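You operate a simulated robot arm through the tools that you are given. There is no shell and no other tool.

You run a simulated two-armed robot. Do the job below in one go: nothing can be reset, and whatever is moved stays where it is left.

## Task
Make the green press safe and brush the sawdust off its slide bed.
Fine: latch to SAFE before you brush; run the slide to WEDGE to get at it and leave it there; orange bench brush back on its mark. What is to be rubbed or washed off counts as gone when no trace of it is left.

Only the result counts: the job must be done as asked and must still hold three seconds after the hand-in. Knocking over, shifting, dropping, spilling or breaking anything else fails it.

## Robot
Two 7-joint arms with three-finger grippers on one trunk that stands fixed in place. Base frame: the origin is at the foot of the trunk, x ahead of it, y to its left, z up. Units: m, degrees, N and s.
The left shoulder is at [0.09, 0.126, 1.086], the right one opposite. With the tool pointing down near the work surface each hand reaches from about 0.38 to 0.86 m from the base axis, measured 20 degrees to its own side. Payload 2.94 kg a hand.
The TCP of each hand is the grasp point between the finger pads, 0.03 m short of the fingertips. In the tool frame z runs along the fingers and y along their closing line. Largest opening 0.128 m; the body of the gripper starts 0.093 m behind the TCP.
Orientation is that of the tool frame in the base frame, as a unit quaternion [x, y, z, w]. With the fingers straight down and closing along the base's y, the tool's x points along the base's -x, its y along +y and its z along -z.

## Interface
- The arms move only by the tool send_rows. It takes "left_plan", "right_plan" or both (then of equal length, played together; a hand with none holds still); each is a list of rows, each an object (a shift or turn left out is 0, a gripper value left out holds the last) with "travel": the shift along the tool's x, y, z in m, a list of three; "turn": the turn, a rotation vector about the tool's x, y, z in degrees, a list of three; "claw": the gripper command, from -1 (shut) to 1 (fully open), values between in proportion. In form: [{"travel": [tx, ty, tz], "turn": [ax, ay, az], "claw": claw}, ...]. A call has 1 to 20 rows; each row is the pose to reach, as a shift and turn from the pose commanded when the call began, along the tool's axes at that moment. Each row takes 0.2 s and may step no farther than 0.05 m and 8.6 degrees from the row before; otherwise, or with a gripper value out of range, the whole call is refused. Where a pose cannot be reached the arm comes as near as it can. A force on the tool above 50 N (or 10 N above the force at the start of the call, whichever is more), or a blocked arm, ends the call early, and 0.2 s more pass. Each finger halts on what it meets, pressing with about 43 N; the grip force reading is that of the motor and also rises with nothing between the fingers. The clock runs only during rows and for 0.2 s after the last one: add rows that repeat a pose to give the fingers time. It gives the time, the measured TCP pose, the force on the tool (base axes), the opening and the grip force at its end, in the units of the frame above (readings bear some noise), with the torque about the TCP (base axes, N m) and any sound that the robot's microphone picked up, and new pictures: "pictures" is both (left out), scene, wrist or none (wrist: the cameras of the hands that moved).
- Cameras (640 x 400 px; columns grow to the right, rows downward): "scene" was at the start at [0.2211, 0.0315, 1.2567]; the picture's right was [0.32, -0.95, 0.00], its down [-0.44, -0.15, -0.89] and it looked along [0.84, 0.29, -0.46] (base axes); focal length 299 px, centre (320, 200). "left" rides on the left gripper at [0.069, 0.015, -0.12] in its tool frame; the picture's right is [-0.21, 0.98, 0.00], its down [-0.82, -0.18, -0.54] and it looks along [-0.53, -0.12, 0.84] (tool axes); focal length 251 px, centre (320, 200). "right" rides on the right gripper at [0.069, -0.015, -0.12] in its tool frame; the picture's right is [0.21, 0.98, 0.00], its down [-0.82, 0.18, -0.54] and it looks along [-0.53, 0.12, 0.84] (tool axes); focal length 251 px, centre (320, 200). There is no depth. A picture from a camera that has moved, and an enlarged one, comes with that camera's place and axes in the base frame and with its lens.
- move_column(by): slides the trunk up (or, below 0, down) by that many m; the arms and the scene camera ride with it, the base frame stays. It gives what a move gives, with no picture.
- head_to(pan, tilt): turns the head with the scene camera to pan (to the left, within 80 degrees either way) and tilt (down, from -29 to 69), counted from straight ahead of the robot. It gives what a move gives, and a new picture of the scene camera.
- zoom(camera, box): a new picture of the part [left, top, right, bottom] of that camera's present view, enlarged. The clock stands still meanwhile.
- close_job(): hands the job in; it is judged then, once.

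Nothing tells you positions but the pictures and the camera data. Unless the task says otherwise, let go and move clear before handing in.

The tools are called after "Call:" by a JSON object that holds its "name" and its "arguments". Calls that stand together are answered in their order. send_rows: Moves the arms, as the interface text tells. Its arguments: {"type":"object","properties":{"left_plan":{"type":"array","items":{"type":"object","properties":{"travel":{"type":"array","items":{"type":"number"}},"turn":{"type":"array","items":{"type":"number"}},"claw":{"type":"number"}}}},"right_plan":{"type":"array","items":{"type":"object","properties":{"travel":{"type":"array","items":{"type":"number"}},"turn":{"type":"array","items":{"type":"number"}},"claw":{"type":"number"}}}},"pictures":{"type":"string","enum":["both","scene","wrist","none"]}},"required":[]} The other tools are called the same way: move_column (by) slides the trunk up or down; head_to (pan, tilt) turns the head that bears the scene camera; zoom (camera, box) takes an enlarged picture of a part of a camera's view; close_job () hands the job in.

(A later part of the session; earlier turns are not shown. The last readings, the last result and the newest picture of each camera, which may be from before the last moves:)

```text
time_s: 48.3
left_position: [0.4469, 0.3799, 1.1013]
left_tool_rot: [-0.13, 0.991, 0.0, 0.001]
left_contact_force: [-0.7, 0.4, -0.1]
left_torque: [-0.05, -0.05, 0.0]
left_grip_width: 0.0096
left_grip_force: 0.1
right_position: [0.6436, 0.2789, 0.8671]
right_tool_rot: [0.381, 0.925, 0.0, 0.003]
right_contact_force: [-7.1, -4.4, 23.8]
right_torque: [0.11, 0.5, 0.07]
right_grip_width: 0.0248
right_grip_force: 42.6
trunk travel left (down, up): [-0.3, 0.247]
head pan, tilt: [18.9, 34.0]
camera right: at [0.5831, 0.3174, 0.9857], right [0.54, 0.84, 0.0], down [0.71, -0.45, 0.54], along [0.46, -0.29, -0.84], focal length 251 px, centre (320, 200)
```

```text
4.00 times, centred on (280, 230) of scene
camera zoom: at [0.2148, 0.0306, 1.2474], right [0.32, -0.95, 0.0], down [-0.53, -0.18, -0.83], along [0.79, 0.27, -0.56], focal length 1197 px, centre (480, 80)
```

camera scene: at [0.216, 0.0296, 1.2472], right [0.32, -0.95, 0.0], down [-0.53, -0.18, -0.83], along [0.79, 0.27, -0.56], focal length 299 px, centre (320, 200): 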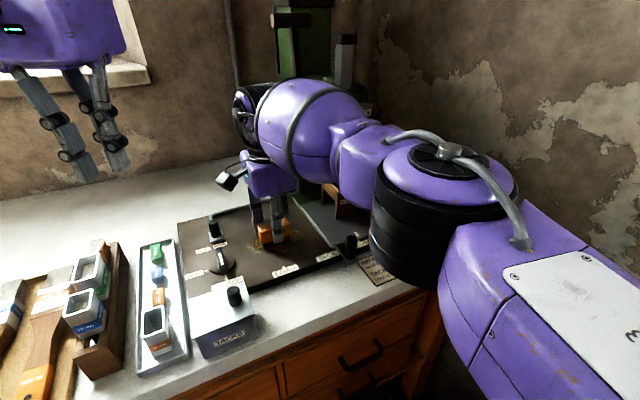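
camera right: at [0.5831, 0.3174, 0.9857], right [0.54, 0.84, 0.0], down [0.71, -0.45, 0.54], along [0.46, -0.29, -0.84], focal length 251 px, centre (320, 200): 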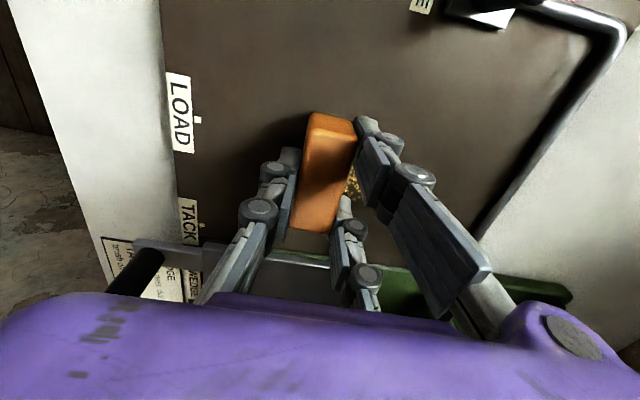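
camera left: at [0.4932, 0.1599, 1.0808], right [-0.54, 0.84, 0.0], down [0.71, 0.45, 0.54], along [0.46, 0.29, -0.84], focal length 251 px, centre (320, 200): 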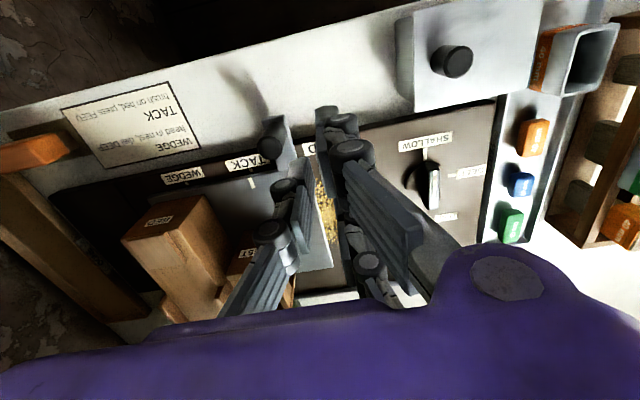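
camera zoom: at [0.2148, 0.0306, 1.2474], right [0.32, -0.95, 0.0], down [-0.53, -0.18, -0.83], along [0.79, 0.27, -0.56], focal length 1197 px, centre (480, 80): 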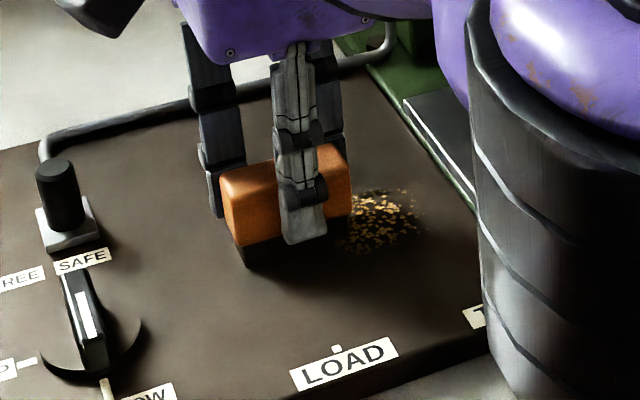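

Most of the dust is gone; a patch remains to the right. The elbow has drifted, though, so I'll check the whole scene before continuing.

Call:
{"name": "zoom", "arguments": {"camera": "scene", "box": [0, 0, 640, 400]}}

Call:
{"name": "zoom", "arguments": {"camera": "left", "box": [0, 0, 640, 400]}}

```text
1.00 times, centred on (320, 200) of scene (not enlarged: the box is as wide or as high as the picture)
camera zoom: at [0.2148, 0.0306, 1.2474], right [0.32, -0.95, 0.0], down [-0.53, -0.18, -0.83], along [0.79, 0.27, -0.56], focal length 299 px, centre (320, 200)
```

zoom: 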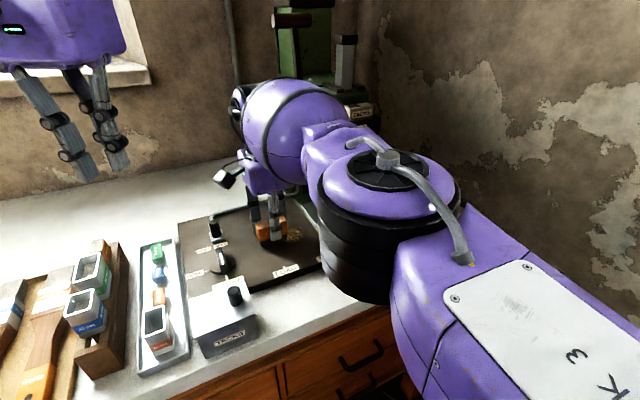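

```text
1.00 times, centred on (320, 200) of left (not enlarged: the box is as wide or as high as the picture)
camera zoom: at [0.3766, 0.3767, 1.2208], right [-0.05, 1.0, 0.0], down [0.84, 0.04, 0.54], along [0.54, 0.02, -0.84], focal length 251 px, centre (320, 200)
```

zoom: 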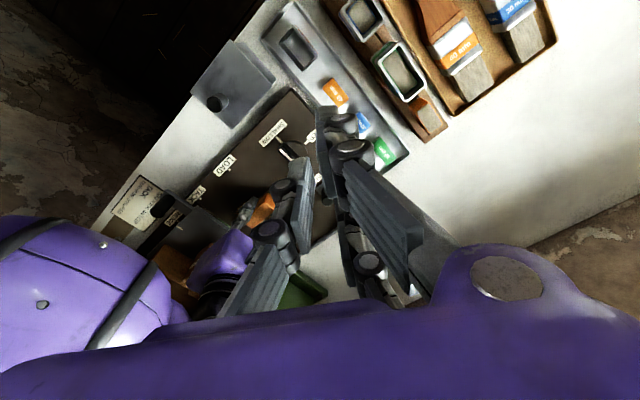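

The arm is stretched but well clear of everything. The remaining patch is at E≈0.28–0.33, F≈0.62–0.67. I'll shift right 4 cm and scrub there, staying short of the slide edge.

Call:
{"name": "send_rows", "arguments": {"right_plan": [{"travel": [-0.013, -0.01, 0], "claw": -1}, {"travel": [-0.027, -0.025, 0], "claw": -1}, {"travel": [-0.04, -0.04, 0], "claw": -1}, {"travel": [-0.04, -0.06, 0], "claw": -1}, {"travel": [-0.04, -0.035, 0], "claw": -1}, {"travel": [-0.04, -0.01, 0], "claw": -1}, {"travel": [-0.04, 0.008, 0], "claw": -1}, {"travel": [-0.04, -0.015, 0], "claw": -1}, {"travel": [-0.04, -0.04, 0], "claw": -1}, {"travel": [-0.04, -0.06, 0], "claw": -1}, {"travel": [-0.04, -0.035, 0], "claw": -1}, {"travel": [-0.04, -0.01, 0], "claw": -1}, {"travel": [-0.04, 0.008, 0], "claw": -1}], "pictures": "both"}}

Call:
{"name": "zoom", "arguments": {"camera": "scene", "box": [220, 180, 340, 280]}}

```text
time_s: 51.1
left_position: [0.4483, 0.378, 1.1029]
left_tool_rot: [-0.131, 0.991, 0.001, 0.001]
left_contact_force: [0.2, -0.3, 0.1]
left_torque: [0.03, 0.03, 0.01]
left_grip_width: 0.0095
left_grip_force: 0.0
right_position: [0.671, 0.2482, 0.8681]
right_tool_rot: [0.383, 0.924, 0.001, 0.003]
right_contact_force: [-6.5, -7.2, 27.4]
right_torque: [-0.21, 0.39, 0.01]
right_grip_width: 0.025
right_grip_force: 42.9
right hand out of reach, approached as far as the arm can: row 7, 13
trunk travel left (down, up): [-0.3, 0.247]
head pan, tilt: [18.9, 34.0]
camera scene: at [0.2155, 0.0283, 1.2474], right [0.32, -0.95, 0.0], down [-0.53, -0.18, -0.83], along [0.79, 0.27, -0.56], focal length 299 px, centre (320, 200)
camera right: at [0.6101, 0.2858, 0.9853], right [0.54, 0.84, 0.0], down [0.71, -0.45, 0.54], along [0.46, -0.29, -0.84], focal length 251 px, centre (320, 200)
```

scene: 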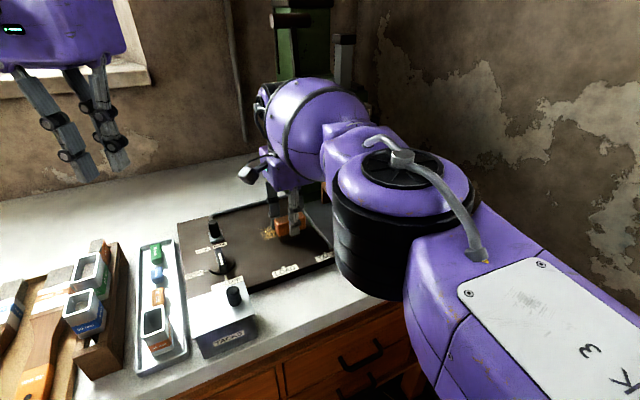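
right: 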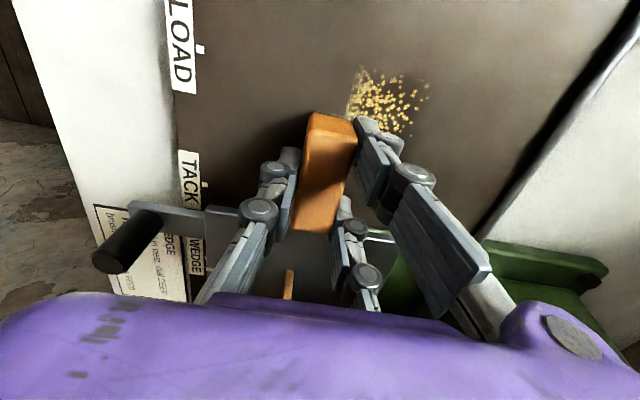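

```text
4.00 times, centred on (280, 230) of scene
camera zoom: at [0.2155, 0.0283, 1.2474], right [0.32, -0.95, 0.0], down [-0.53, -0.18, -0.83], along [0.79, 0.27, -0.56], focal length 1197 px, centre (480, 80)
```

zoom: 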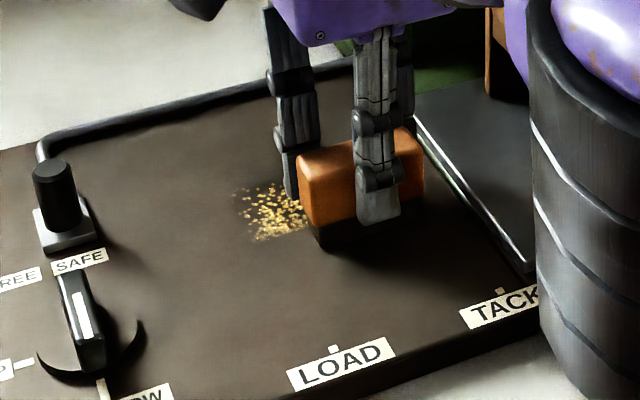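

Reach ran out at F≈0.65 here, and some dust remains at the back (E≈0.24–0.29, F≈0.65–0.70). I'll lift and back away to see what is really left.

Call:
{"name": "send_rows", "arguments": {"right_plan": [{"travel": [0, -0.005, -0.01], "claw": -1}, {"travel": [0, -0.02, -0.03], "claw": -1}, {"travel": [0, -0.06, -0.05], "claw": -1}, {"travel": [0, -0.1, -0.06], "claw": -1}], "pictures": "both"}}

Call:
{"name": "zoom", "arguments": {"camera": "scene", "box": [200, 170, 360, 280]}}

Call:
{"name": "zoom", "arguments": {"camera": "right", "box": [160, 0, 520, 240]}}

Call:
{"name": "zoom", "arguments": {"camera": "left", "box": [180, 100, 360, 260]}}

```text
time_s: 52.1
left_position: [0.4493, 0.3781, 1.1009]
left_tool_rot: [-0.13, 0.991, 0.0, 0.001]
left_contact_force: [-0.3, -0.5, 0.6]
left_torque: [0.01, 0.0, -0.01]
left_grip_width: 0.0095
left_grip_force: 0.0
right_position: [0.6, 0.1778, 0.9249]
right_tool_rot: [0.384, 0.923, 0.001, 0.0]
right_contact_force: [0.3, 0.2, -0.2]
right_torque: [0.02, -0.04, 0.02]
right_grip_width: 0.0253
right_grip_force: 43.2
trunk travel left (down, up): [-0.3, 0.247]
head pan, tilt: [18.9, 34.0]
camera scene: at [0.2177, 0.0297, 1.2469], right [0.32, -0.95, 0.0], down [-0.53, -0.18, -0.83], along [0.78, 0.27, -0.56], focal length 299 px, centre (320, 200)
camera right: at [0.5403, 0.2156, 1.0436], right [0.54, 0.84, 0.0], down [0.71, -0.45, 0.54], along [0.46, -0.29, -0.84], focal length 251 px, centre (320, 200)
```

scene: 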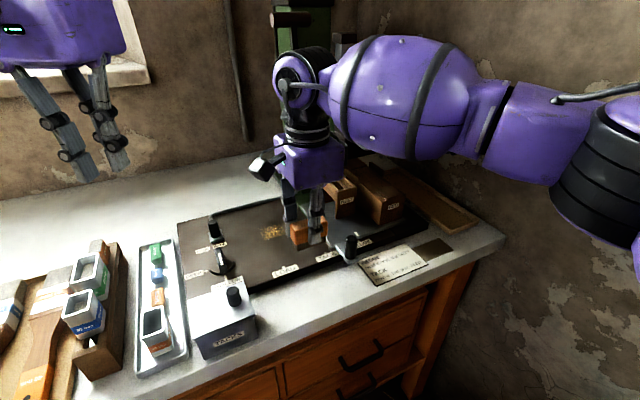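
right: 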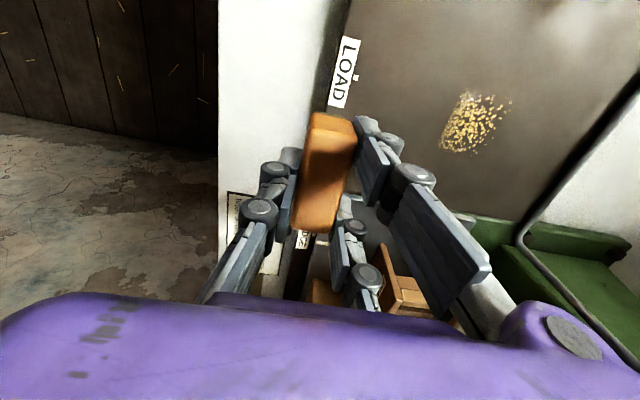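

```text
3.64 times, centred on (280, 225) of scene
camera zoom: at [0.2177, 0.0297, 1.2469], right [0.32, -0.95, 0.0], down [-0.53, -0.18, -0.83], along [0.78, 0.27, -0.56], focal length 1089 px, centre (466, 109)
```

zoom: 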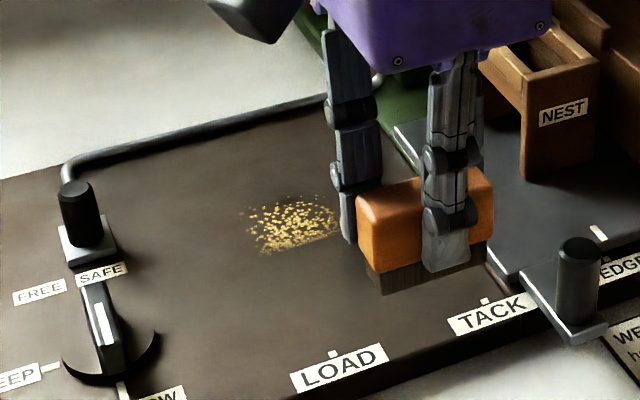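

```text
1.67 times, centred on (340, 120) of right
camera zoom: at [0.5403, 0.2156, 1.0436], right [0.54, 0.84, 0.0], down [0.71, -0.45, 0.54], along [0.46, -0.29, -0.84], focal length 419 px, centre (287, 333)
```

zoom: 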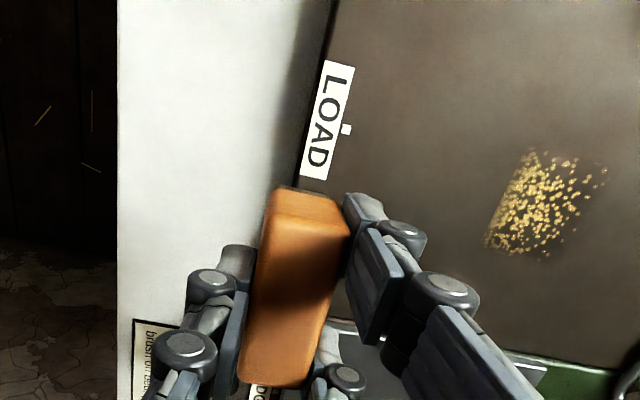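

```text
2.50 times, centred on (270, 180) of left
camera zoom: at [0.3793, 0.3759, 1.2202], right [-0.05, 1.0, 0.0], down [0.84, 0.04, 0.54], along [0.54, 0.03, -0.84], focal length 629 px, centre (445, 250)
```

zoom: 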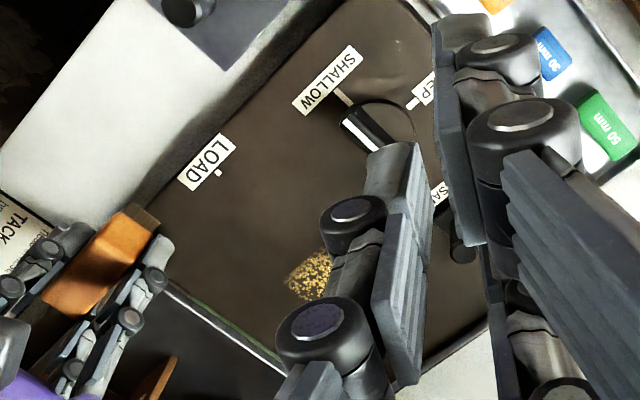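

What remains is a patch with a straight front edge at F≈0.66 (E 0.24–0.29, back to F≈0.705). Cleaning seems to reach further along the brush's long side, so I'll turn the brush 90°, long side pointing to the back.

Call:
{"name": "send_rows", "arguments": {"right_plan": [{"travel": [0, 0, -0.005], "turn": [0, 0, -8.2], "claw": -1}, {"travel": [0.003, 0.005, -0.01], "turn": [0, 0, -16.4], "claw": -1}, {"travel": [0.006, 0.01, -0.01], "turn": [0, 0, -24.6], "claw": -1}, {"travel": [0.01, 0.02, -0.01], "turn": [0, 0, -32.8], "claw": -1}, {"travel": [0.014, 0.03, -0.01], "turn": [0, 0, -41], "claw": -1}, {"travel": [0.018, 0.04, -0.01], "turn": [0, 0, -49.2], "claw": -1}, {"travel": [0.022, 0.05, -0.01], "turn": [0, 0, -57.4], "claw": -1}, {"travel": [0.026, 0.06, -0.01], "turn": [0, 0, -65.6], "claw": -1}, {"travel": [0.03, 0.07, -0.01], "turn": [0, 0, -73.8], "claw": -1}, {"travel": [0.032, 0.08, -0.005], "turn": [0, 0, -82], "claw": -1}, {"travel": [0.034, 0.09, 0.0], "turn": [0, 0, -90], "claw": -1}], "pictures": "both"}}

```text
time_s: 54.5
left_position: [0.4508, 0.3801, 1.1001]
left_tool_rot: [-0.131, 0.991, 0.001, 0.0]
left_contact_force: [-0.4, 0.1, -0.3]
left_torque: [-0.03, 0.0, 0.01]
left_grip_width: 0.0097
left_grip_force: 0.0
right_position: [0.641, 0.2665, 0.9246]
right_tool_rot: [-0.383, 0.924, 0.0, 0.0]
right_contact_force: [-0.1, 0.1, -0.7]
right_torque: [-0.03, 0.03, 0.02]
right_grip_width: 0.0252
right_grip_force: 42.2
trunk travel left (down, up): [-0.3, 0.247]
head pan, tilt: [18.9, 34.0]
camera scene: at [0.2185, 0.0311, 1.2467], right [0.32, -0.95, 0.0], down [-0.53, -0.18, -0.83], along [0.78, 0.27, -0.56], focal length 299 px, centre (320, 200)
camera right: at [0.6021, 0.2061, 1.0432], right [-0.84, 0.54, 0.0], down [0.45, 0.71, 0.54], along [0.29, 0.46, -0.84], focal length 251 px, centre (320, 200)
```

scene: 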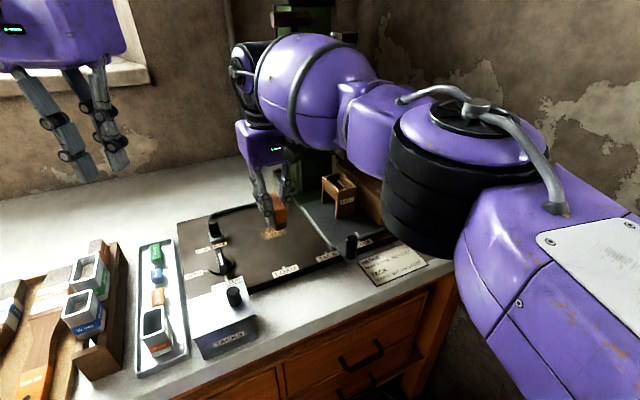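
right: 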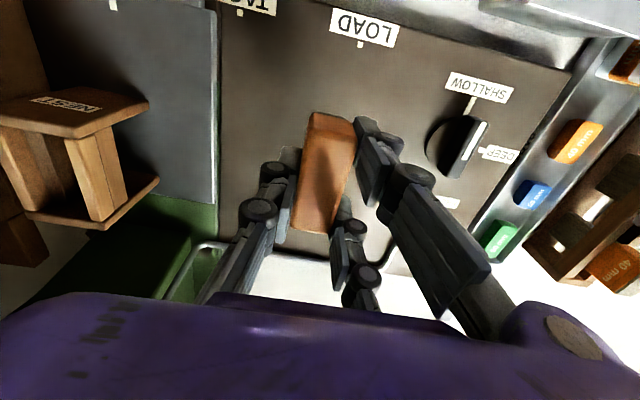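

Turned, with no reach complaints. I'll lower to contact here, then push toward the back.

Call:
{"name": "send_rows", "arguments": {"right_plan": [{"travel": [0, 0, 0.03], "claw": -1}, {"travel": [0, 0, 0.05], "claw": -1}, {"travel": [0, 0, 0.056], "claw": -1}, {"travel": [0, 0, 0.059], "claw": -1}, {"travel": [-0.01, 0, 0.059], "claw": -1}, {"travel": [-0.02, 0, 0.059], "claw": -1}, {"travel": [-0.03, 0, 0.059], "claw": -1}], "pictures": "both"}}

Call:
{"name": "zoom", "arguments": {"camera": "scene", "box": [200, 170, 360, 280]}}

```text
time_s: 56.1
left_position: [0.449, 0.3795, 1.1012]
left_tool_rot: [-0.132, 0.991, 0.0, 0.001]
left_contact_force: [0.7, 0.0, 0.4]
left_torque: [0.01, 0.01, -0.01]
left_grip_width: 0.0097
left_grip_force: 0.0
right_position: [0.6465, 0.2726, 0.8666]
right_tool_rot: [-0.382, 0.924, 0.001, 0.001]
right_contact_force: [-0.8, 0.8, 10.5]
right_torque: [0.16, 0.1, -0.01]
right_grip_width: 0.0247
right_grip_force: 43.3
right hand out of reach, approached as far as the arm can: row 6, 7
trunk travel left (down, up): [-0.3, 0.247]
head pan, tilt: [18.9, 34.0]
camera scene: at [0.2176, 0.0303, 1.247], right [0.32, -0.95, 0.0], down [-0.53, -0.18, -0.83], along [0.78, 0.27, -0.56], focal length 299 px, centre (320, 200)
camera right: at [0.6085, 0.2126, 0.9854], right [-0.84, 0.54, 0.0], down [0.45, 0.71, 0.54], along [0.29, 0.46, -0.84], focal length 251 px, centre (320, 200)
```

scene: 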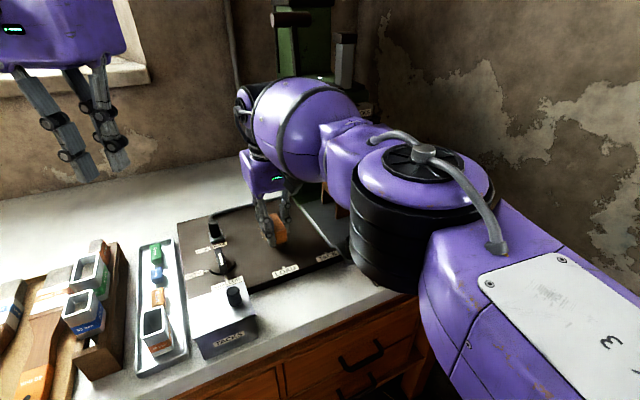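
right: 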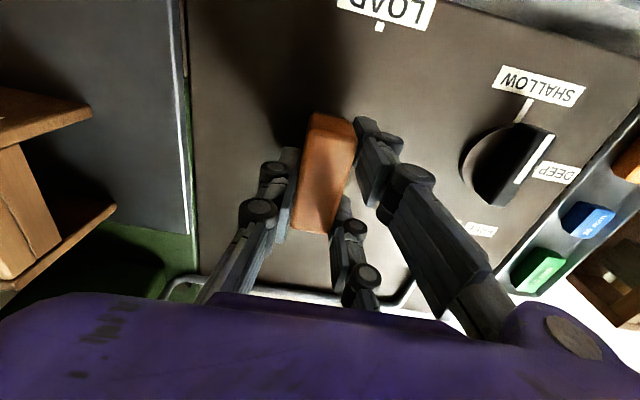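

```text
3.64 times, centred on (280, 225) of scene
camera zoom: at [0.2176, 0.0303, 1.247], right [0.32, -0.95, 0.0], down [-0.53, -0.18, -0.83], along [0.78, 0.27, -0.56], focal length 1089 px, centre (466, 109)
```

zoom: 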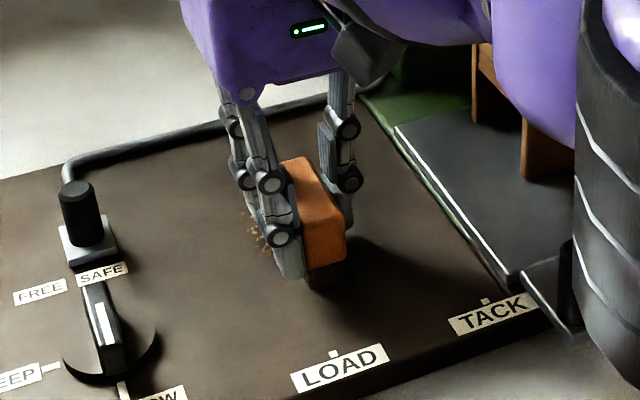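

Here the arm reaches F≈0.65 with the brush extending further back. I'll scrub sideways along E and see whether the patch goes.

Call:
{"name": "send_rows", "arguments": {"right_plan": [{"travel": [0, 0.012, 0], "claw": -1}, {"travel": [0, 0.025, 0], "claw": -1}, {"travel": [0, 0.012, 0], "claw": -1}, {"travel": [0, -0.003, 0], "claw": -1}, {"travel": [0, -0.016, 0], "claw": -1}, {"travel": [0, -0.026, 0], "claw": -1}, {"travel": [0, -0.012, 0], "claw": -1}, {"travel": [0, 0.003, 0], "claw": -1}, {"travel": [0, 0.016, 0], "claw": -1}, {"travel": [0, 0.025, 0], "claw": -1}], "pictures": "none"}}

Call:
{"name": "zoom", "arguments": {"camera": "scene", "box": [200, 170, 360, 280]}}

Call:
{"name": "zoom", "arguments": {"camera": "right", "box": [180, 60, 500, 300]}}

```text
time_s: 58.3
left_position: [0.4501, 0.38, 1.1012]
left_tool_rot: [-0.131, 0.991, 0.0, 0.001]
left_contact_force: [-0.5, -0.3, -0.4]
left_torque: [-0.02, -0.04, 0.0]
left_grip_width: 0.0094
left_grip_force: 0.1
right_position: [0.6298, 0.2884, 0.8665]
right_tool_rot: [-0.382, 0.924, 0.001, 0.001]
right_contact_force: [2.5, -3.1, 14.4]
right_torque: [-0.04, -0.11, -0.01]
right_grip_width: 0.025
right_grip_force: 42.9
trunk travel left (down, up): [-0.3, 0.247]
head pan, tilt: [18.9, 34.0]
```

```text
3.64 times, centred on (280, 225) of scene
camera zoom: at [0.2176, 0.0296, 1.2469], right [0.32, -0.95, 0.0], down [-0.53, -0.18, -0.83], along [0.78, 0.27, -0.56], focal length 1089 px, centre (466, 109)
```

zoom: 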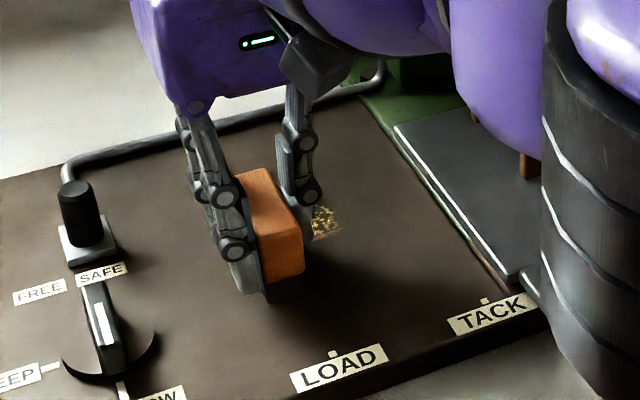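

```text
1.67 times, centred on (340, 180) of right
camera zoom: at [0.5909, 0.2294, 0.9853], right [-0.84, 0.54, 0.0], down [0.45, 0.71, 0.54], along [0.29, 0.46, -0.84], focal length 419 px, centre (287, 233)
```

zoom: 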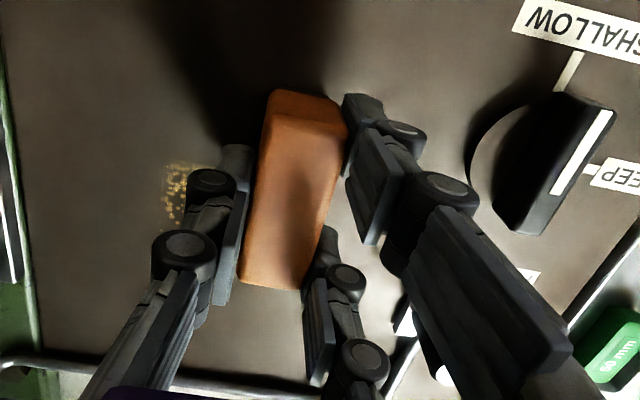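

The patch is fading; some remains near E≈0.28, F≈0.67. I'll do more sideways passes there.

Call:
{"name": "send_rows", "arguments": {"right_plan": [{"travel": [0, -0.015, 0], "claw": -1}, {"travel": [0, -0.03, 0], "claw": -1}, {"travel": [0, -0.045, 0], "claw": -1}, {"travel": [0, -0.057, 0], "claw": -1}, {"travel": [0, -0.042, 0], "claw": -1}, {"travel": [0, -0.027, 0], "claw": -1}, {"travel": [0, -0.012, 0], "claw": -1}, {"travel": [0, -0.027, 0], "claw": -1}, {"travel": [0, -0.042, 0], "claw": -1}, {"travel": [0, -0.057, 0], "claw": -1}, {"travel": [0, -0.042, 0], "claw": -1}, {"travel": [0, -0.027, 0], "claw": -1}, {"travel": [0, -0.042, 0], "claw": -1}, {"travel": [0, -0.057, 0], "claw": -1}, {"travel": [0, -0.04, 0], "claw": -1}, {"travel": [0, -0.02, 0], "claw": -1}, {"travel": [0, 0, 0], "claw": -1}], "pictures": "none"}}

Call:
{"name": "zoom", "arguments": {"camera": "scene", "box": [200, 170, 360, 280]}}

Call:
{"name": "zoom", "arguments": {"camera": "right", "box": [180, 60, 500, 300]}}

```text
time_s: 61.9
left_position: [0.4494, 0.3793, 1.1011]
left_tool_rot: [-0.13, 0.992, 0.0, 0.001]
left_contact_force: [1.0, 0.0, -0.2]
left_torque: [-0.04, 0.0, -0.02]
left_grip_width: 0.0096
left_grip_force: 0.0
right_position: [0.6305, 0.2891, 0.8668]
right_tool_rot: [-0.383, 0.924, -0.001, 0.002]
right_contact_force: [3.7, -3.3, 17.2]
right_torque: [-0.09, -0.18, 0.01]
right_grip_width: 0.0253
right_grip_force: 43.3
right hand out of reach, approached as far as the arm can: row 4, 10, 14
trunk travel left (down, up): [-0.3, 0.247]
head pan, tilt: [18.9, 34.0]
```

```text
3.64 times, centred on (280, 225) of scene
camera zoom: at [0.2173, 0.0296, 1.247], right [0.32, -0.95, 0.0], down [-0.53, -0.18, -0.83], along [0.78, 0.27, -0.56], focal length 1089 px, centre (466, 109)
```

zoom: 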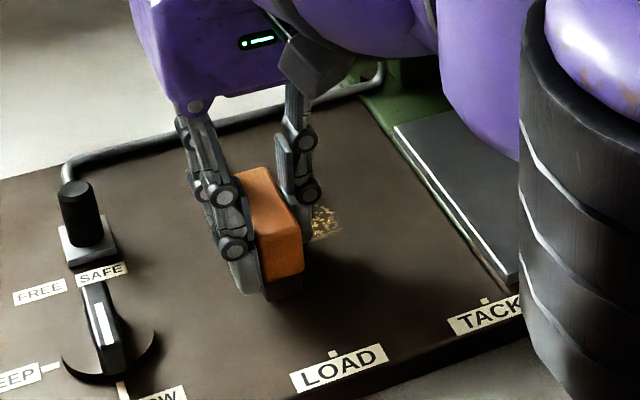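

```text
1.67 times, centred on (340, 180) of right
camera zoom: at [0.5916, 0.2302, 0.9851], right [-0.84, 0.54, 0.0], down [0.45, 0.71, 0.54], along [0.29, 0.46, -0.84], focal length 419 px, centre (287, 233)
```

zoom: 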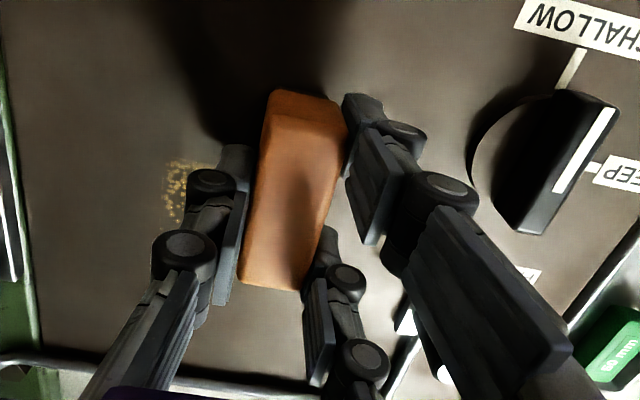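

Faint traces remain at about E 0.27–0.29, F 0.66–0.69. I'll lift and back off to see the whole residue.

Call:
{"name": "send_rows", "arguments": {"right_plan": [{"travel": [0.005, 0, -0.015], "claw": -1}, {"travel": [0.03, -0.01, -0.04], "claw": -1}, {"travel": [0.07, -0.02, -0.05], "claw": -1}, {"travel": [0.11, -0.04, -0.05], "claw": -1}], "pictures": "none"}}

Call:
{"name": "zoom", "arguments": {"camera": "scene", "box": [230, 190, 330, 260]}}

Call:
{"name": "zoom", "arguments": {"camera": "right", "box": [180, 60, 500, 400]}}

Call:
{"name": "zoom", "arguments": {"camera": "left", "box": [180, 130, 300, 230]}}

```text
time_s: 62.9
left_position: [0.4499, 0.3791, 1.1]
left_tool_rot: [-0.13, 0.991, 0.0, 0.0]
left_contact_force: [-0.3, 0.0, -0.6]
left_torque: [0.01, 0.0, -0.01]
left_grip_width: 0.0096
left_grip_force: 0.0
right_position: [0.5825, 0.1832, 0.9167]
right_tool_rot: [-0.383, 0.924, 0.0, 0.001]
right_contact_force: [-0.1, -0.2, -0.7]
right_torque: [0.04, -0.03, -0.02]
right_grip_width: 0.0252
right_grip_force: 42.7
trunk travel left (down, up): [-0.3, 0.247]
head pan, tilt: [18.9, 34.0]
```

```text
5.71 times, centred on (280, 225) of scene
camera zoom: at [0.2185, 0.0292, 1.2468], right [0.32, -0.95, 0.0], down [-0.53, -0.18, -0.83], along [0.78, 0.27, -0.56], focal length 1711 px, centre (549, 57)
```

zoom: 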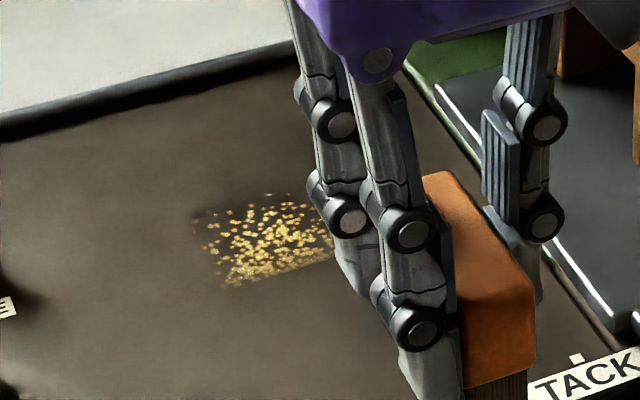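

```text
1.18 times, centred on (340, 230) of right
camera zoom: at [0.5446, 0.1231, 1.0358], right [-0.84, 0.54, 0.0], down [0.45, 0.71, 0.54], along [0.29, 0.46, -0.84], focal length 296 px, centre (296, 165)
```

zoom: 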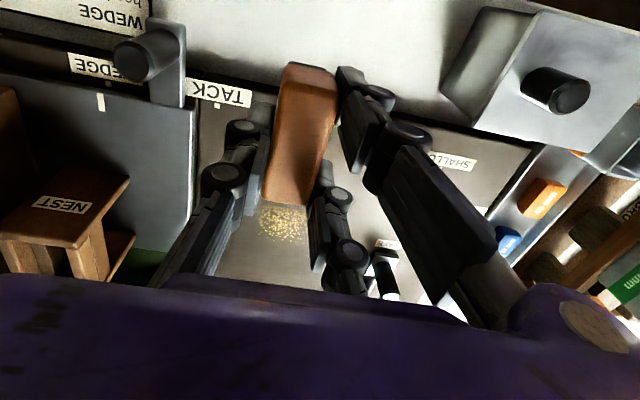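

```text
4.00 times, centred on (240, 180) of left
camera zoom: at [0.3801, 0.3753, 1.2201], right [-0.05, 1.0, 0.0], down [0.84, 0.04, 0.54], along [0.54, 0.03, -0.84], focal length 1006 px, centre (640, 280)
```

zoom: 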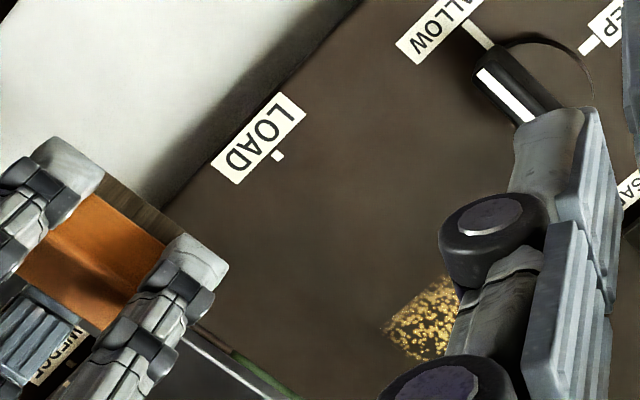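

The patch looks unchanged by those lighter passes (10–17 N), while the earlier successful scrubbing pressed about 20–27 N. I'll repeat this orientation with firmer pressure to see whether pressure is what matters.

Call:
{"name": "send_rows", "arguments": {"right_plan": [{"travel": [-0.035, 0.006, 0], "claw": -1}, {"travel": [-0.07, 0.012, 0], "claw": -1}, {"travel": [-0.104, 0.017, 0.01], "claw": -1}, {"travel": [-0.104, 0.017, 0.035], "claw": -1}, {"travel": [-0.104, 0.017, 0.047], "claw": -1}, {"travel": [-0.104, 0.017, 0.051], "claw": -1}, {"travel": [-0.104, 0.017, 0.0535], "claw": -1}, {"travel": [-0.104, 0.03, 0.0535], "claw": -1}, {"travel": [-0.104, 0.043, 0.0535], "claw": -1}, {"travel": [-0.104, 0.03, 0.0535], "claw": -1}, {"travel": [-0.104, 0.016, 0.0535], "claw": -1}, {"travel": [-0.104, 0.002, 0.0535], "claw": -1}, {"travel": [-0.104, -0.01, 0.0535], "claw": -1}, {"travel": [-0.104, 0.004, 0.0535], "claw": -1}, {"travel": [-0.104, 0.018, 0.0535], "claw": -1}, {"travel": [-0.104, 0.032, 0.0535], "claw": -1}, {"travel": [-0.104, 0.045, 0.0535], "claw": -1}], "pictures": "none"}}

Call:
{"name": "zoom", "arguments": {"camera": "scene", "box": [230, 190, 330, 260]}}

Call:
{"name": "zoom", "arguments": {"camera": "right", "box": [180, 60, 500, 300]}}

```text
time_s: 66.5
left_position: [0.4481, 0.3777, 1.1017]
left_tool_rot: [-0.13, 0.992, 0.001, 0.001]
left_contact_force: [-0.2, 0.1, 0.3]
left_torque: [0.0, -0.04, -0.02]
left_grip_width: 0.0094
left_grip_force: 0.1
right_position: [0.6211, 0.287, 0.8658]
right_tool_rot: [-0.383, 0.924, -0.001, 0.003]
right_contact_force: [9.1, -9.1, 34.8]
right_torque: [-0.2, -0.35, -0.01]
right_grip_width: 0.0252
right_grip_force: 43.3
trunk travel left (down, up): [-0.3, 0.247]
head pan, tilt: [18.9, 34.0]
```

```text
5.71 times, centred on (280, 225) of scene
camera zoom: at [0.2163, 0.0287, 1.2472], right [0.32, -0.95, 0.0], down [-0.53, -0.18, -0.83], along [0.79, 0.27, -0.56], focal length 1711 px, centre (549, 57)
```

zoom: 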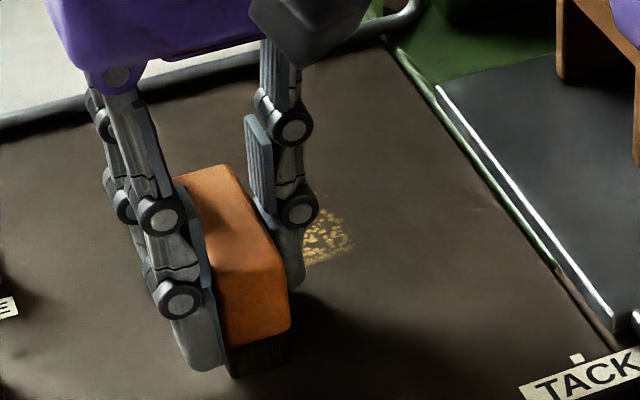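

```text
1.67 times, centred on (340, 180) of right
camera zoom: at [0.5818, 0.2269, 0.9837], right [-0.84, 0.54, 0.0], down [0.45, 0.71, 0.54], along [0.3, 0.46, -0.84], focal length 419 px, centre (287, 233)
```

zoom: 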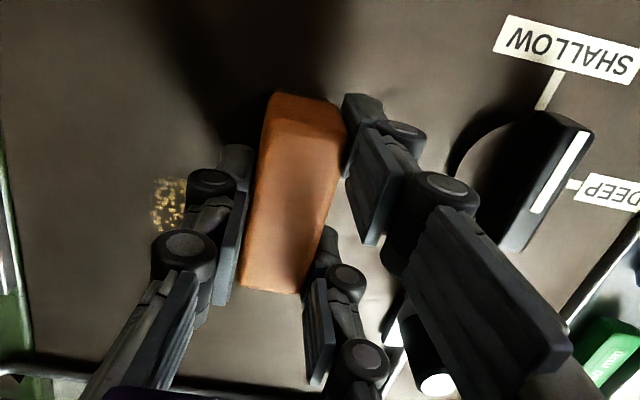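

Firmer pressure changed nothing there, so what matters seems to be where the brush's centre passes: everything the centre passed over is clean, and only F > 0.66 is left. I need about 3 cm more reach, so I'll lift, turn back, and tilt the hand outward slightly to extend it.

Call:
{"name": "send_rows", "arguments": {"right_plan": [{"travel": [0.005, -0.002, -0.015], "turn": [0, 0, 0], "claw": -1}, {"travel": [0.02, -0.005, -0.04], "turn": [0, 0, 0], "claw": -1}, {"travel": [0.03, -0.01, -0.055], "turn": [0, 0, 8.2], "claw": -1}, {"travel": [0.04, -0.015, -0.055], "turn": [0, 0, 16.4], "claw": -1}, {"travel": [0.05, -0.02, -0.055], "turn": [0, 0, 24.6], "claw": -1}, {"travel": [0.05, -0.026, -0.055], "turn": [0, 0, 32.8], "claw": -1}, {"travel": [0.05, -0.026, -0.055], "turn": [0, 0, 41], "claw": -1}, {"travel": [0.05, -0.026, -0.055], "turn": [0, 0, 49.2], "claw": -1}, {"travel": [0.05, -0.026, -0.055], "turn": [0, 0, 57.4], "claw": -1}, {"travel": [0.05, -0.026, -0.055], "turn": [0, 0, 65.6], "claw": -1}, {"travel": [0.05, -0.026, -0.055], "turn": [0, 0, 73.8], "claw": -1}, {"travel": [0.05, -0.026, -0.055], "turn": [0, 0, 82], "claw": -1}, {"travel": [0.05, -0.026, -0.055], "turn": [0, 0, 90], "claw": -1}], "pictures": "scene"}}

Call:
{"name": "zoom", "arguments": {"camera": "right", "box": [160, 0, 520, 240]}}

```text
time_s: 69.3
left_position: [0.4497, 0.3803, 1.1012]
left_tool_rot: [-0.131, 0.991, 0.0, 0.0]
left_contact_force: [-0.1, -0.2, 1.1]
left_torque: [-0.02, 0.0, -0.02]
left_grip_width: 0.0095
left_grip_force: 0.1
right_position: [0.6052, 0.2344, 0.9159]
right_tool_rot: [0.383, 0.924, -0.001, -0.001]
right_contact_force: [0.2, 0.1, 0.3]
right_torque: [0.01, 0.01, 0.0]
right_grip_width: 0.0251
right_grip_force: 42.8
trunk travel left (down, up): [-0.3, 0.247]
head pan, tilt: [18.9, 34.0]
camera scene: at [0.2186, 0.0306, 1.2467], right [0.32, -0.95, 0.0], down [-0.53, -0.18, -0.83], along [0.78, 0.27, -0.56], focal length 299 px, centre (320, 200)
```

scene: 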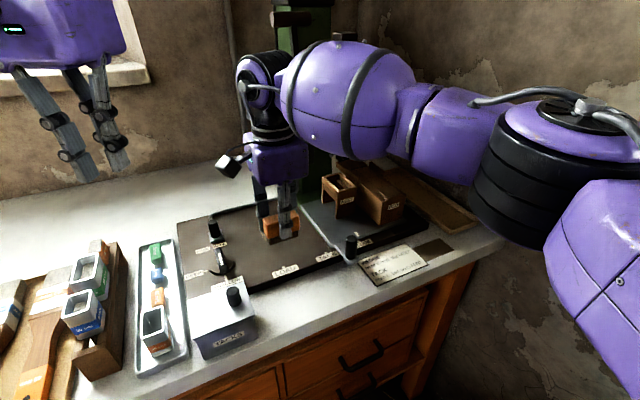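

```text
1.67 times, centred on (340, 120) of right
camera zoom: at [0.5451, 0.2731, 1.0358], right [0.54, 0.84, 0.0], down [0.71, -0.45, 0.54], along [0.46, -0.29, -0.84], focal length 419 px, centre (287, 333)
```

zoom: 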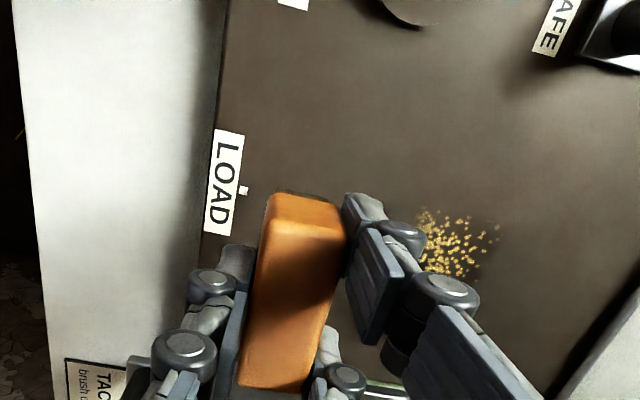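

Now tilting the hand 12° outward in the same call as moving back and lowering at F≈0.68, to gain reach.

Call:
{"name": "send_rows", "arguments": {"right_plan": [{"travel": [0, 0.02, 0], "turn": [-6, 0, 0], "claw": -1}, {"travel": [0, 0.045, 0], "turn": [-12, 0, 0], "claw": -1}, {"travel": [0, 0.07, 0.01], "turn": [-12, 0, 0], "claw": -1}, {"travel": [0, 0.085, 0.022], "turn": [-12, 0, 0], "claw": -1}, {"travel": [0, 0.09, 0.034], "turn": [-12, 0, 0], "claw": -1}, {"travel": [0, 0.09, 0.04], "turn": [-12, 0, 0], "claw": -1}], "pictures": "scene"}}

Call:
{"name": "zoom", "arguments": {"camera": "scene", "box": [220, 180, 340, 260]}}

Call:
{"name": "zoom", "arguments": {"camera": "right", "box": [160, 0, 520, 240]}}

```text
time_s: 70.7
left_position: [0.4503, 0.3789, 1.0999]
left_tool_rot: [-0.13, 0.991, 0.0, 0.0]
left_contact_force: [-0.5, -0.1, 0.2]
left_torque: [-0.01, -0.02, -0.02]
left_grip_width: 0.0092
left_grip_force: 0.1
right_position: [0.6702, 0.2987, 0.8768]
right_tool_rot: [0.381, 0.919, 0.096, 0.04]
right_contact_force: [0.2, 0.1, -0.4]
right_torque: [-0.02, -0.02, 0.03]
right_grip_width: 0.025
right_grip_force: 42.9
trunk travel left (down, up): [-0.3, 0.247]
head pan, tilt: [18.9, 34.0]
camera scene: at [0.2186, 0.0304, 1.2467], right [0.32, -0.95, 0.0], down [-0.53, -0.18, -0.83], along [0.78, 0.27, -0.56], focal length 299 px, centre (320, 200)
```

scene: 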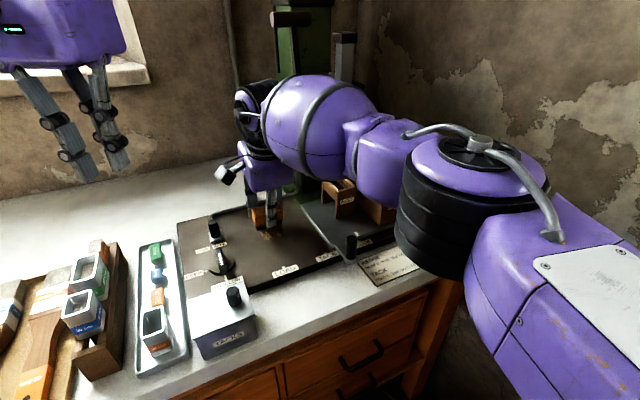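

```text
5.00 times, centred on (280, 220) of scene
camera zoom: at [0.2186, 0.0304, 1.2467], right [0.32, -0.95, 0.0], down [-0.53, -0.18, -0.83], along [0.78, 0.27, -0.56], focal length 1497 px, centre (520, 100)
```

zoom: 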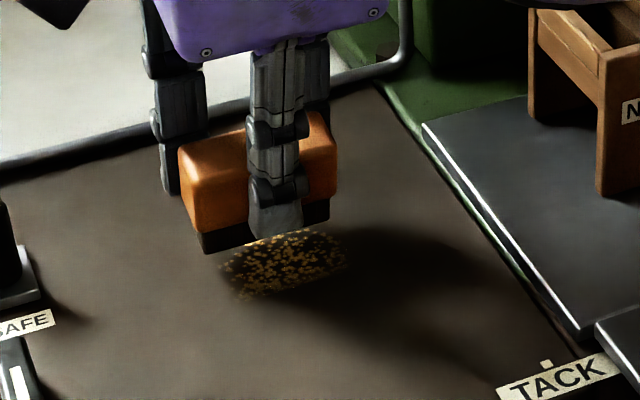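

```text
1.67 times, centred on (340, 120) of right
camera zoom: at [0.5918, 0.3198, 0.9897], right [0.52, 0.83, 0.2], down [0.63, -0.54, 0.57], along [0.58, -0.17, -0.8], focal length 419 px, centre (287, 333)
```

zoom: 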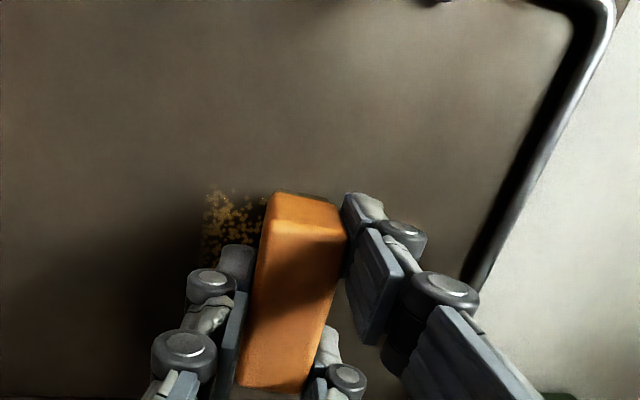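

The tilt gives plenty of reach (hand at F=0.685). The brush hovers just over the back of the patch. I'll press down and scrub between F≈0.66 and 0.69.

Call:
{"name": "send_rows", "arguments": {"right_plan": [{"travel": [0, -0.0008, 0.0039], "claw": -1}, {"travel": [0, -0.0016, 0.0073], "claw": -1}, {"travel": [0, -0.002, 0.0093], "claw": -1}, {"travel": [0, -0.0137, 0.0068], "claw": -1}, {"travel": [0, -0.0255, 0.0043], "claw": -1}, {"travel": [0, -0.0137, 0.0068], "claw": -1}, {"travel": [0, -0.002, 0.0093], "claw": -1}, {"travel": [0, -0.0137, 0.0068], "claw": -1}, {"travel": [0, -0.0255, 0.0043], "claw": -1}, {"travel": [0, -0.0137, 0.0068], "claw": -1}, {"travel": [0, -0.002, 0.0093], "claw": -1}], "pictures": "none"}}

Call:
{"name": "zoom", "arguments": {"camera": "scene", "box": [220, 180, 340, 260]}}

Call:
{"name": "zoom", "arguments": {"camera": "right", "box": [160, 0, 520, 240]}}

```text
time_s: 73.1
left_position: [0.451, 0.3803, 1.1006]
left_tool_rot: [-0.13, 0.992, 0.0, -0.001]
left_contact_force: [-1.0, 0.0, 0.5]
left_torque: [0.0, 0.02, 0.0]
left_grip_width: 0.0097
left_grip_force: 0.0
right_position: [0.6701, 0.2986, 0.8676]
right_tool_rot: [0.381, 0.919, 0.097, 0.04]
right_contact_force: [-1.2, -0.4, -0.1]
right_torque: [0.02, -0.01, 0.0]
right_grip_width: 0.0249
right_grip_force: 43.0
trunk travel left (down, up): [-0.3, 0.247]
head pan, tilt: [18.9, 34.0]
```

```text
5.00 times, centred on (280, 220) of scene
camera zoom: at [0.2184, 0.0307, 1.2467], right [0.32, -0.95, 0.0], down [-0.53, -0.18, -0.83], along [0.78, 0.27, -0.56], focal length 1497 px, centre (520, 100)
```

zoom: 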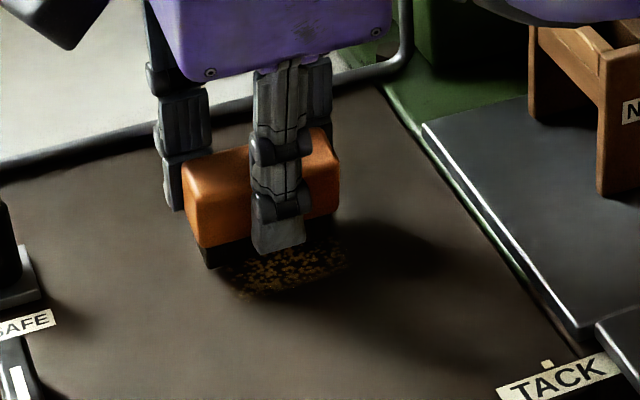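

```text
1.67 times, centred on (340, 120) of right
camera zoom: at [0.5917, 0.3194, 0.9817], right [0.52, 0.83, 0.2], down [0.63, -0.54, 0.57], along [0.58, -0.17, -0.8], focal length 419 px, centre (287, 333)
```

zoom: 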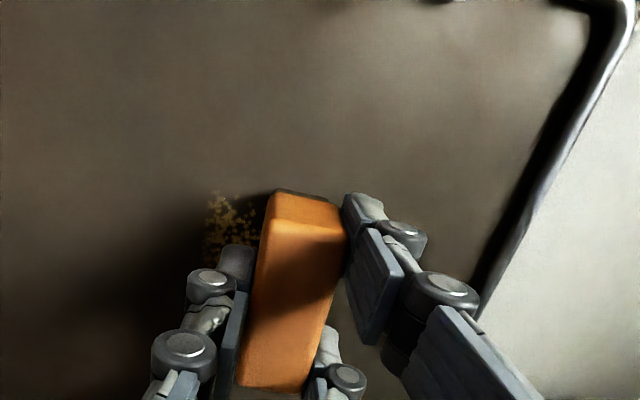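

No contact yet at this height. I'll lower a bit more until it touches.

Call:
{"name": "send_rows", "arguments": {"right_plan": [{"travel": [0, -0.0004, 0.002], "claw": -1}, {"travel": [0, -0.0008, 0.0039], "claw": -1}], "pictures": "none"}}

```text
time_s: 73.7
left_position: [0.4495, 0.3785, 1.1001]
left_tool_rot: [-0.131, 0.991, 0.0, 0.001]
left_contact_force: [-0.1, 0.2, -0.4]
left_torque: [-0.02, 0.0, 0.02]
left_grip_width: 0.0096
left_grip_force: 0.0
right_position: [0.6703, 0.2982, 0.8666]
right_tool_rot: [0.38, 0.919, 0.098, 0.041]
right_contact_force: [-0.8, 1.2, 11.4]
right_torque: [-0.16, -0.19, 0.02]
right_grip_width: 0.0252
right_grip_force: 43.0
trunk travel left (down, up): [-0.3, 0.247]
head pan, tilt: [18.9, 34.0]
```

Contact at 11 N. I'll press slightly more and scrub over the whole patch area.

Call:
{"name": "send_rows", "arguments": {"right_plan": [{"travel": [0.01, -0.0003, 0.0015], "claw": -1}, {"travel": [0.02, -0.0003, 0.0015], "claw": -1}, {"travel": [0.02, -0.012, -0.001], "claw": -1}, {"travel": [0.02, -0.0238, -0.0035], "claw": -1}, {"travel": [0.02, -0.012, -0.001], "claw": -1}, {"travel": [0.02, -0.0003, 0.0015], "claw": -1}, {"travel": [0.03, -0.0062, 0.0003], "claw": -1}, {"travel": [0.03, -0.0179, -0.0022], "claw": -1}, {"travel": [0.02, -0.0238, -0.0035], "claw": -1}, {"travel": [0.01, -0.012, -0.001], "claw": -1}, {"travel": [0.0, -0.0003, 0.0015], "claw": -1}, {"travel": [0.0, -0.012, -0.001], "claw": -1}, {"travel": [0.0, -0.0238, -0.0035], "claw": -1}, {"travel": [0.01, -0.012, -0.001], "claw": -1}, {"travel": [0.02, -0.0003, 0.0015], "claw": -1}], "pictures": "none"}}

Call:
{"name": "zoom", "arguments": {"camera": "scene", "box": [220, 180, 340, 260]}}

Call:
{"name": "zoom", "arguments": {"camera": "right", "box": [160, 0, 520, 240]}}

```text
time_s: 76.9
left_position: [0.4466, 0.3772, 1.1022]
left_tool_rot: [-0.13, 0.991, 0.0, 0.002]
left_contact_force: [-0.2, -0.3, -0.5]
left_torque: [-0.03, -0.01, 0.01]
left_grip_width: 0.0096
left_grip_force: 0.0
right_position: [0.6534, 0.3104, 0.865]
right_tool_rot: [0.382, 0.918, 0.098, 0.043]
right_contact_force: [-0.5, -8.3, 28.2]
right_torque: [-0.42, 0.07, -0.07]
right_grip_width: 0.0254
right_grip_force: 42.6
trunk travel left (down, up): [-0.3, 0.247]
head pan, tilt: [18.9, 34.0]
```

```text
5.00 times, centred on (280, 220) of scene
camera zoom: at [0.2157, 0.0286, 1.2473], right [0.32, -0.95, 0.0], down [-0.53, -0.18, -0.83], along [0.79, 0.27, -0.56], focal length 1497 px, centre (520, 100)
```

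zoom: 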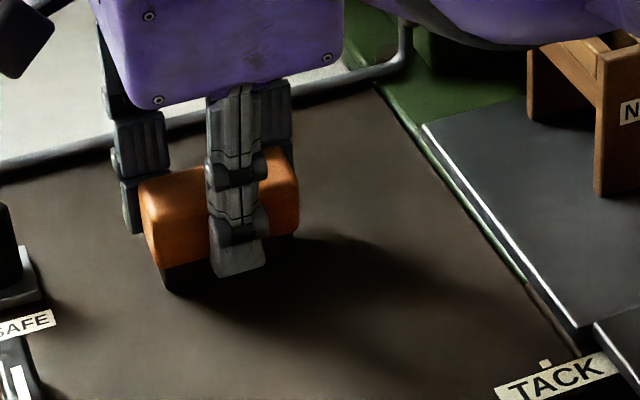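

```text
1.67 times, centred on (340, 120) of right
camera zoom: at [0.576, 0.3313, 0.9775], right [0.52, 0.83, 0.21], down [0.62, -0.54, 0.57], along [0.58, -0.17, -0.8], focal length 419 px, centre (287, 333)
```

zoom: 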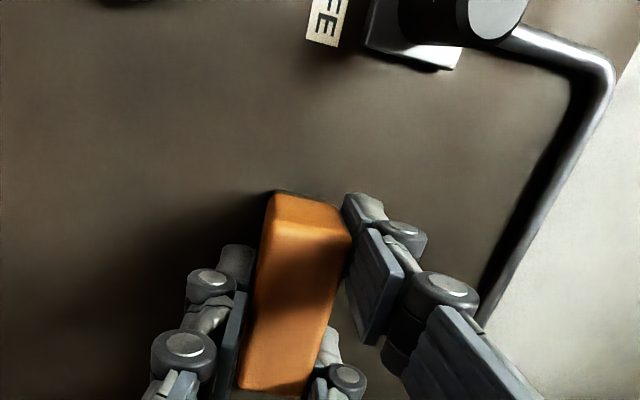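

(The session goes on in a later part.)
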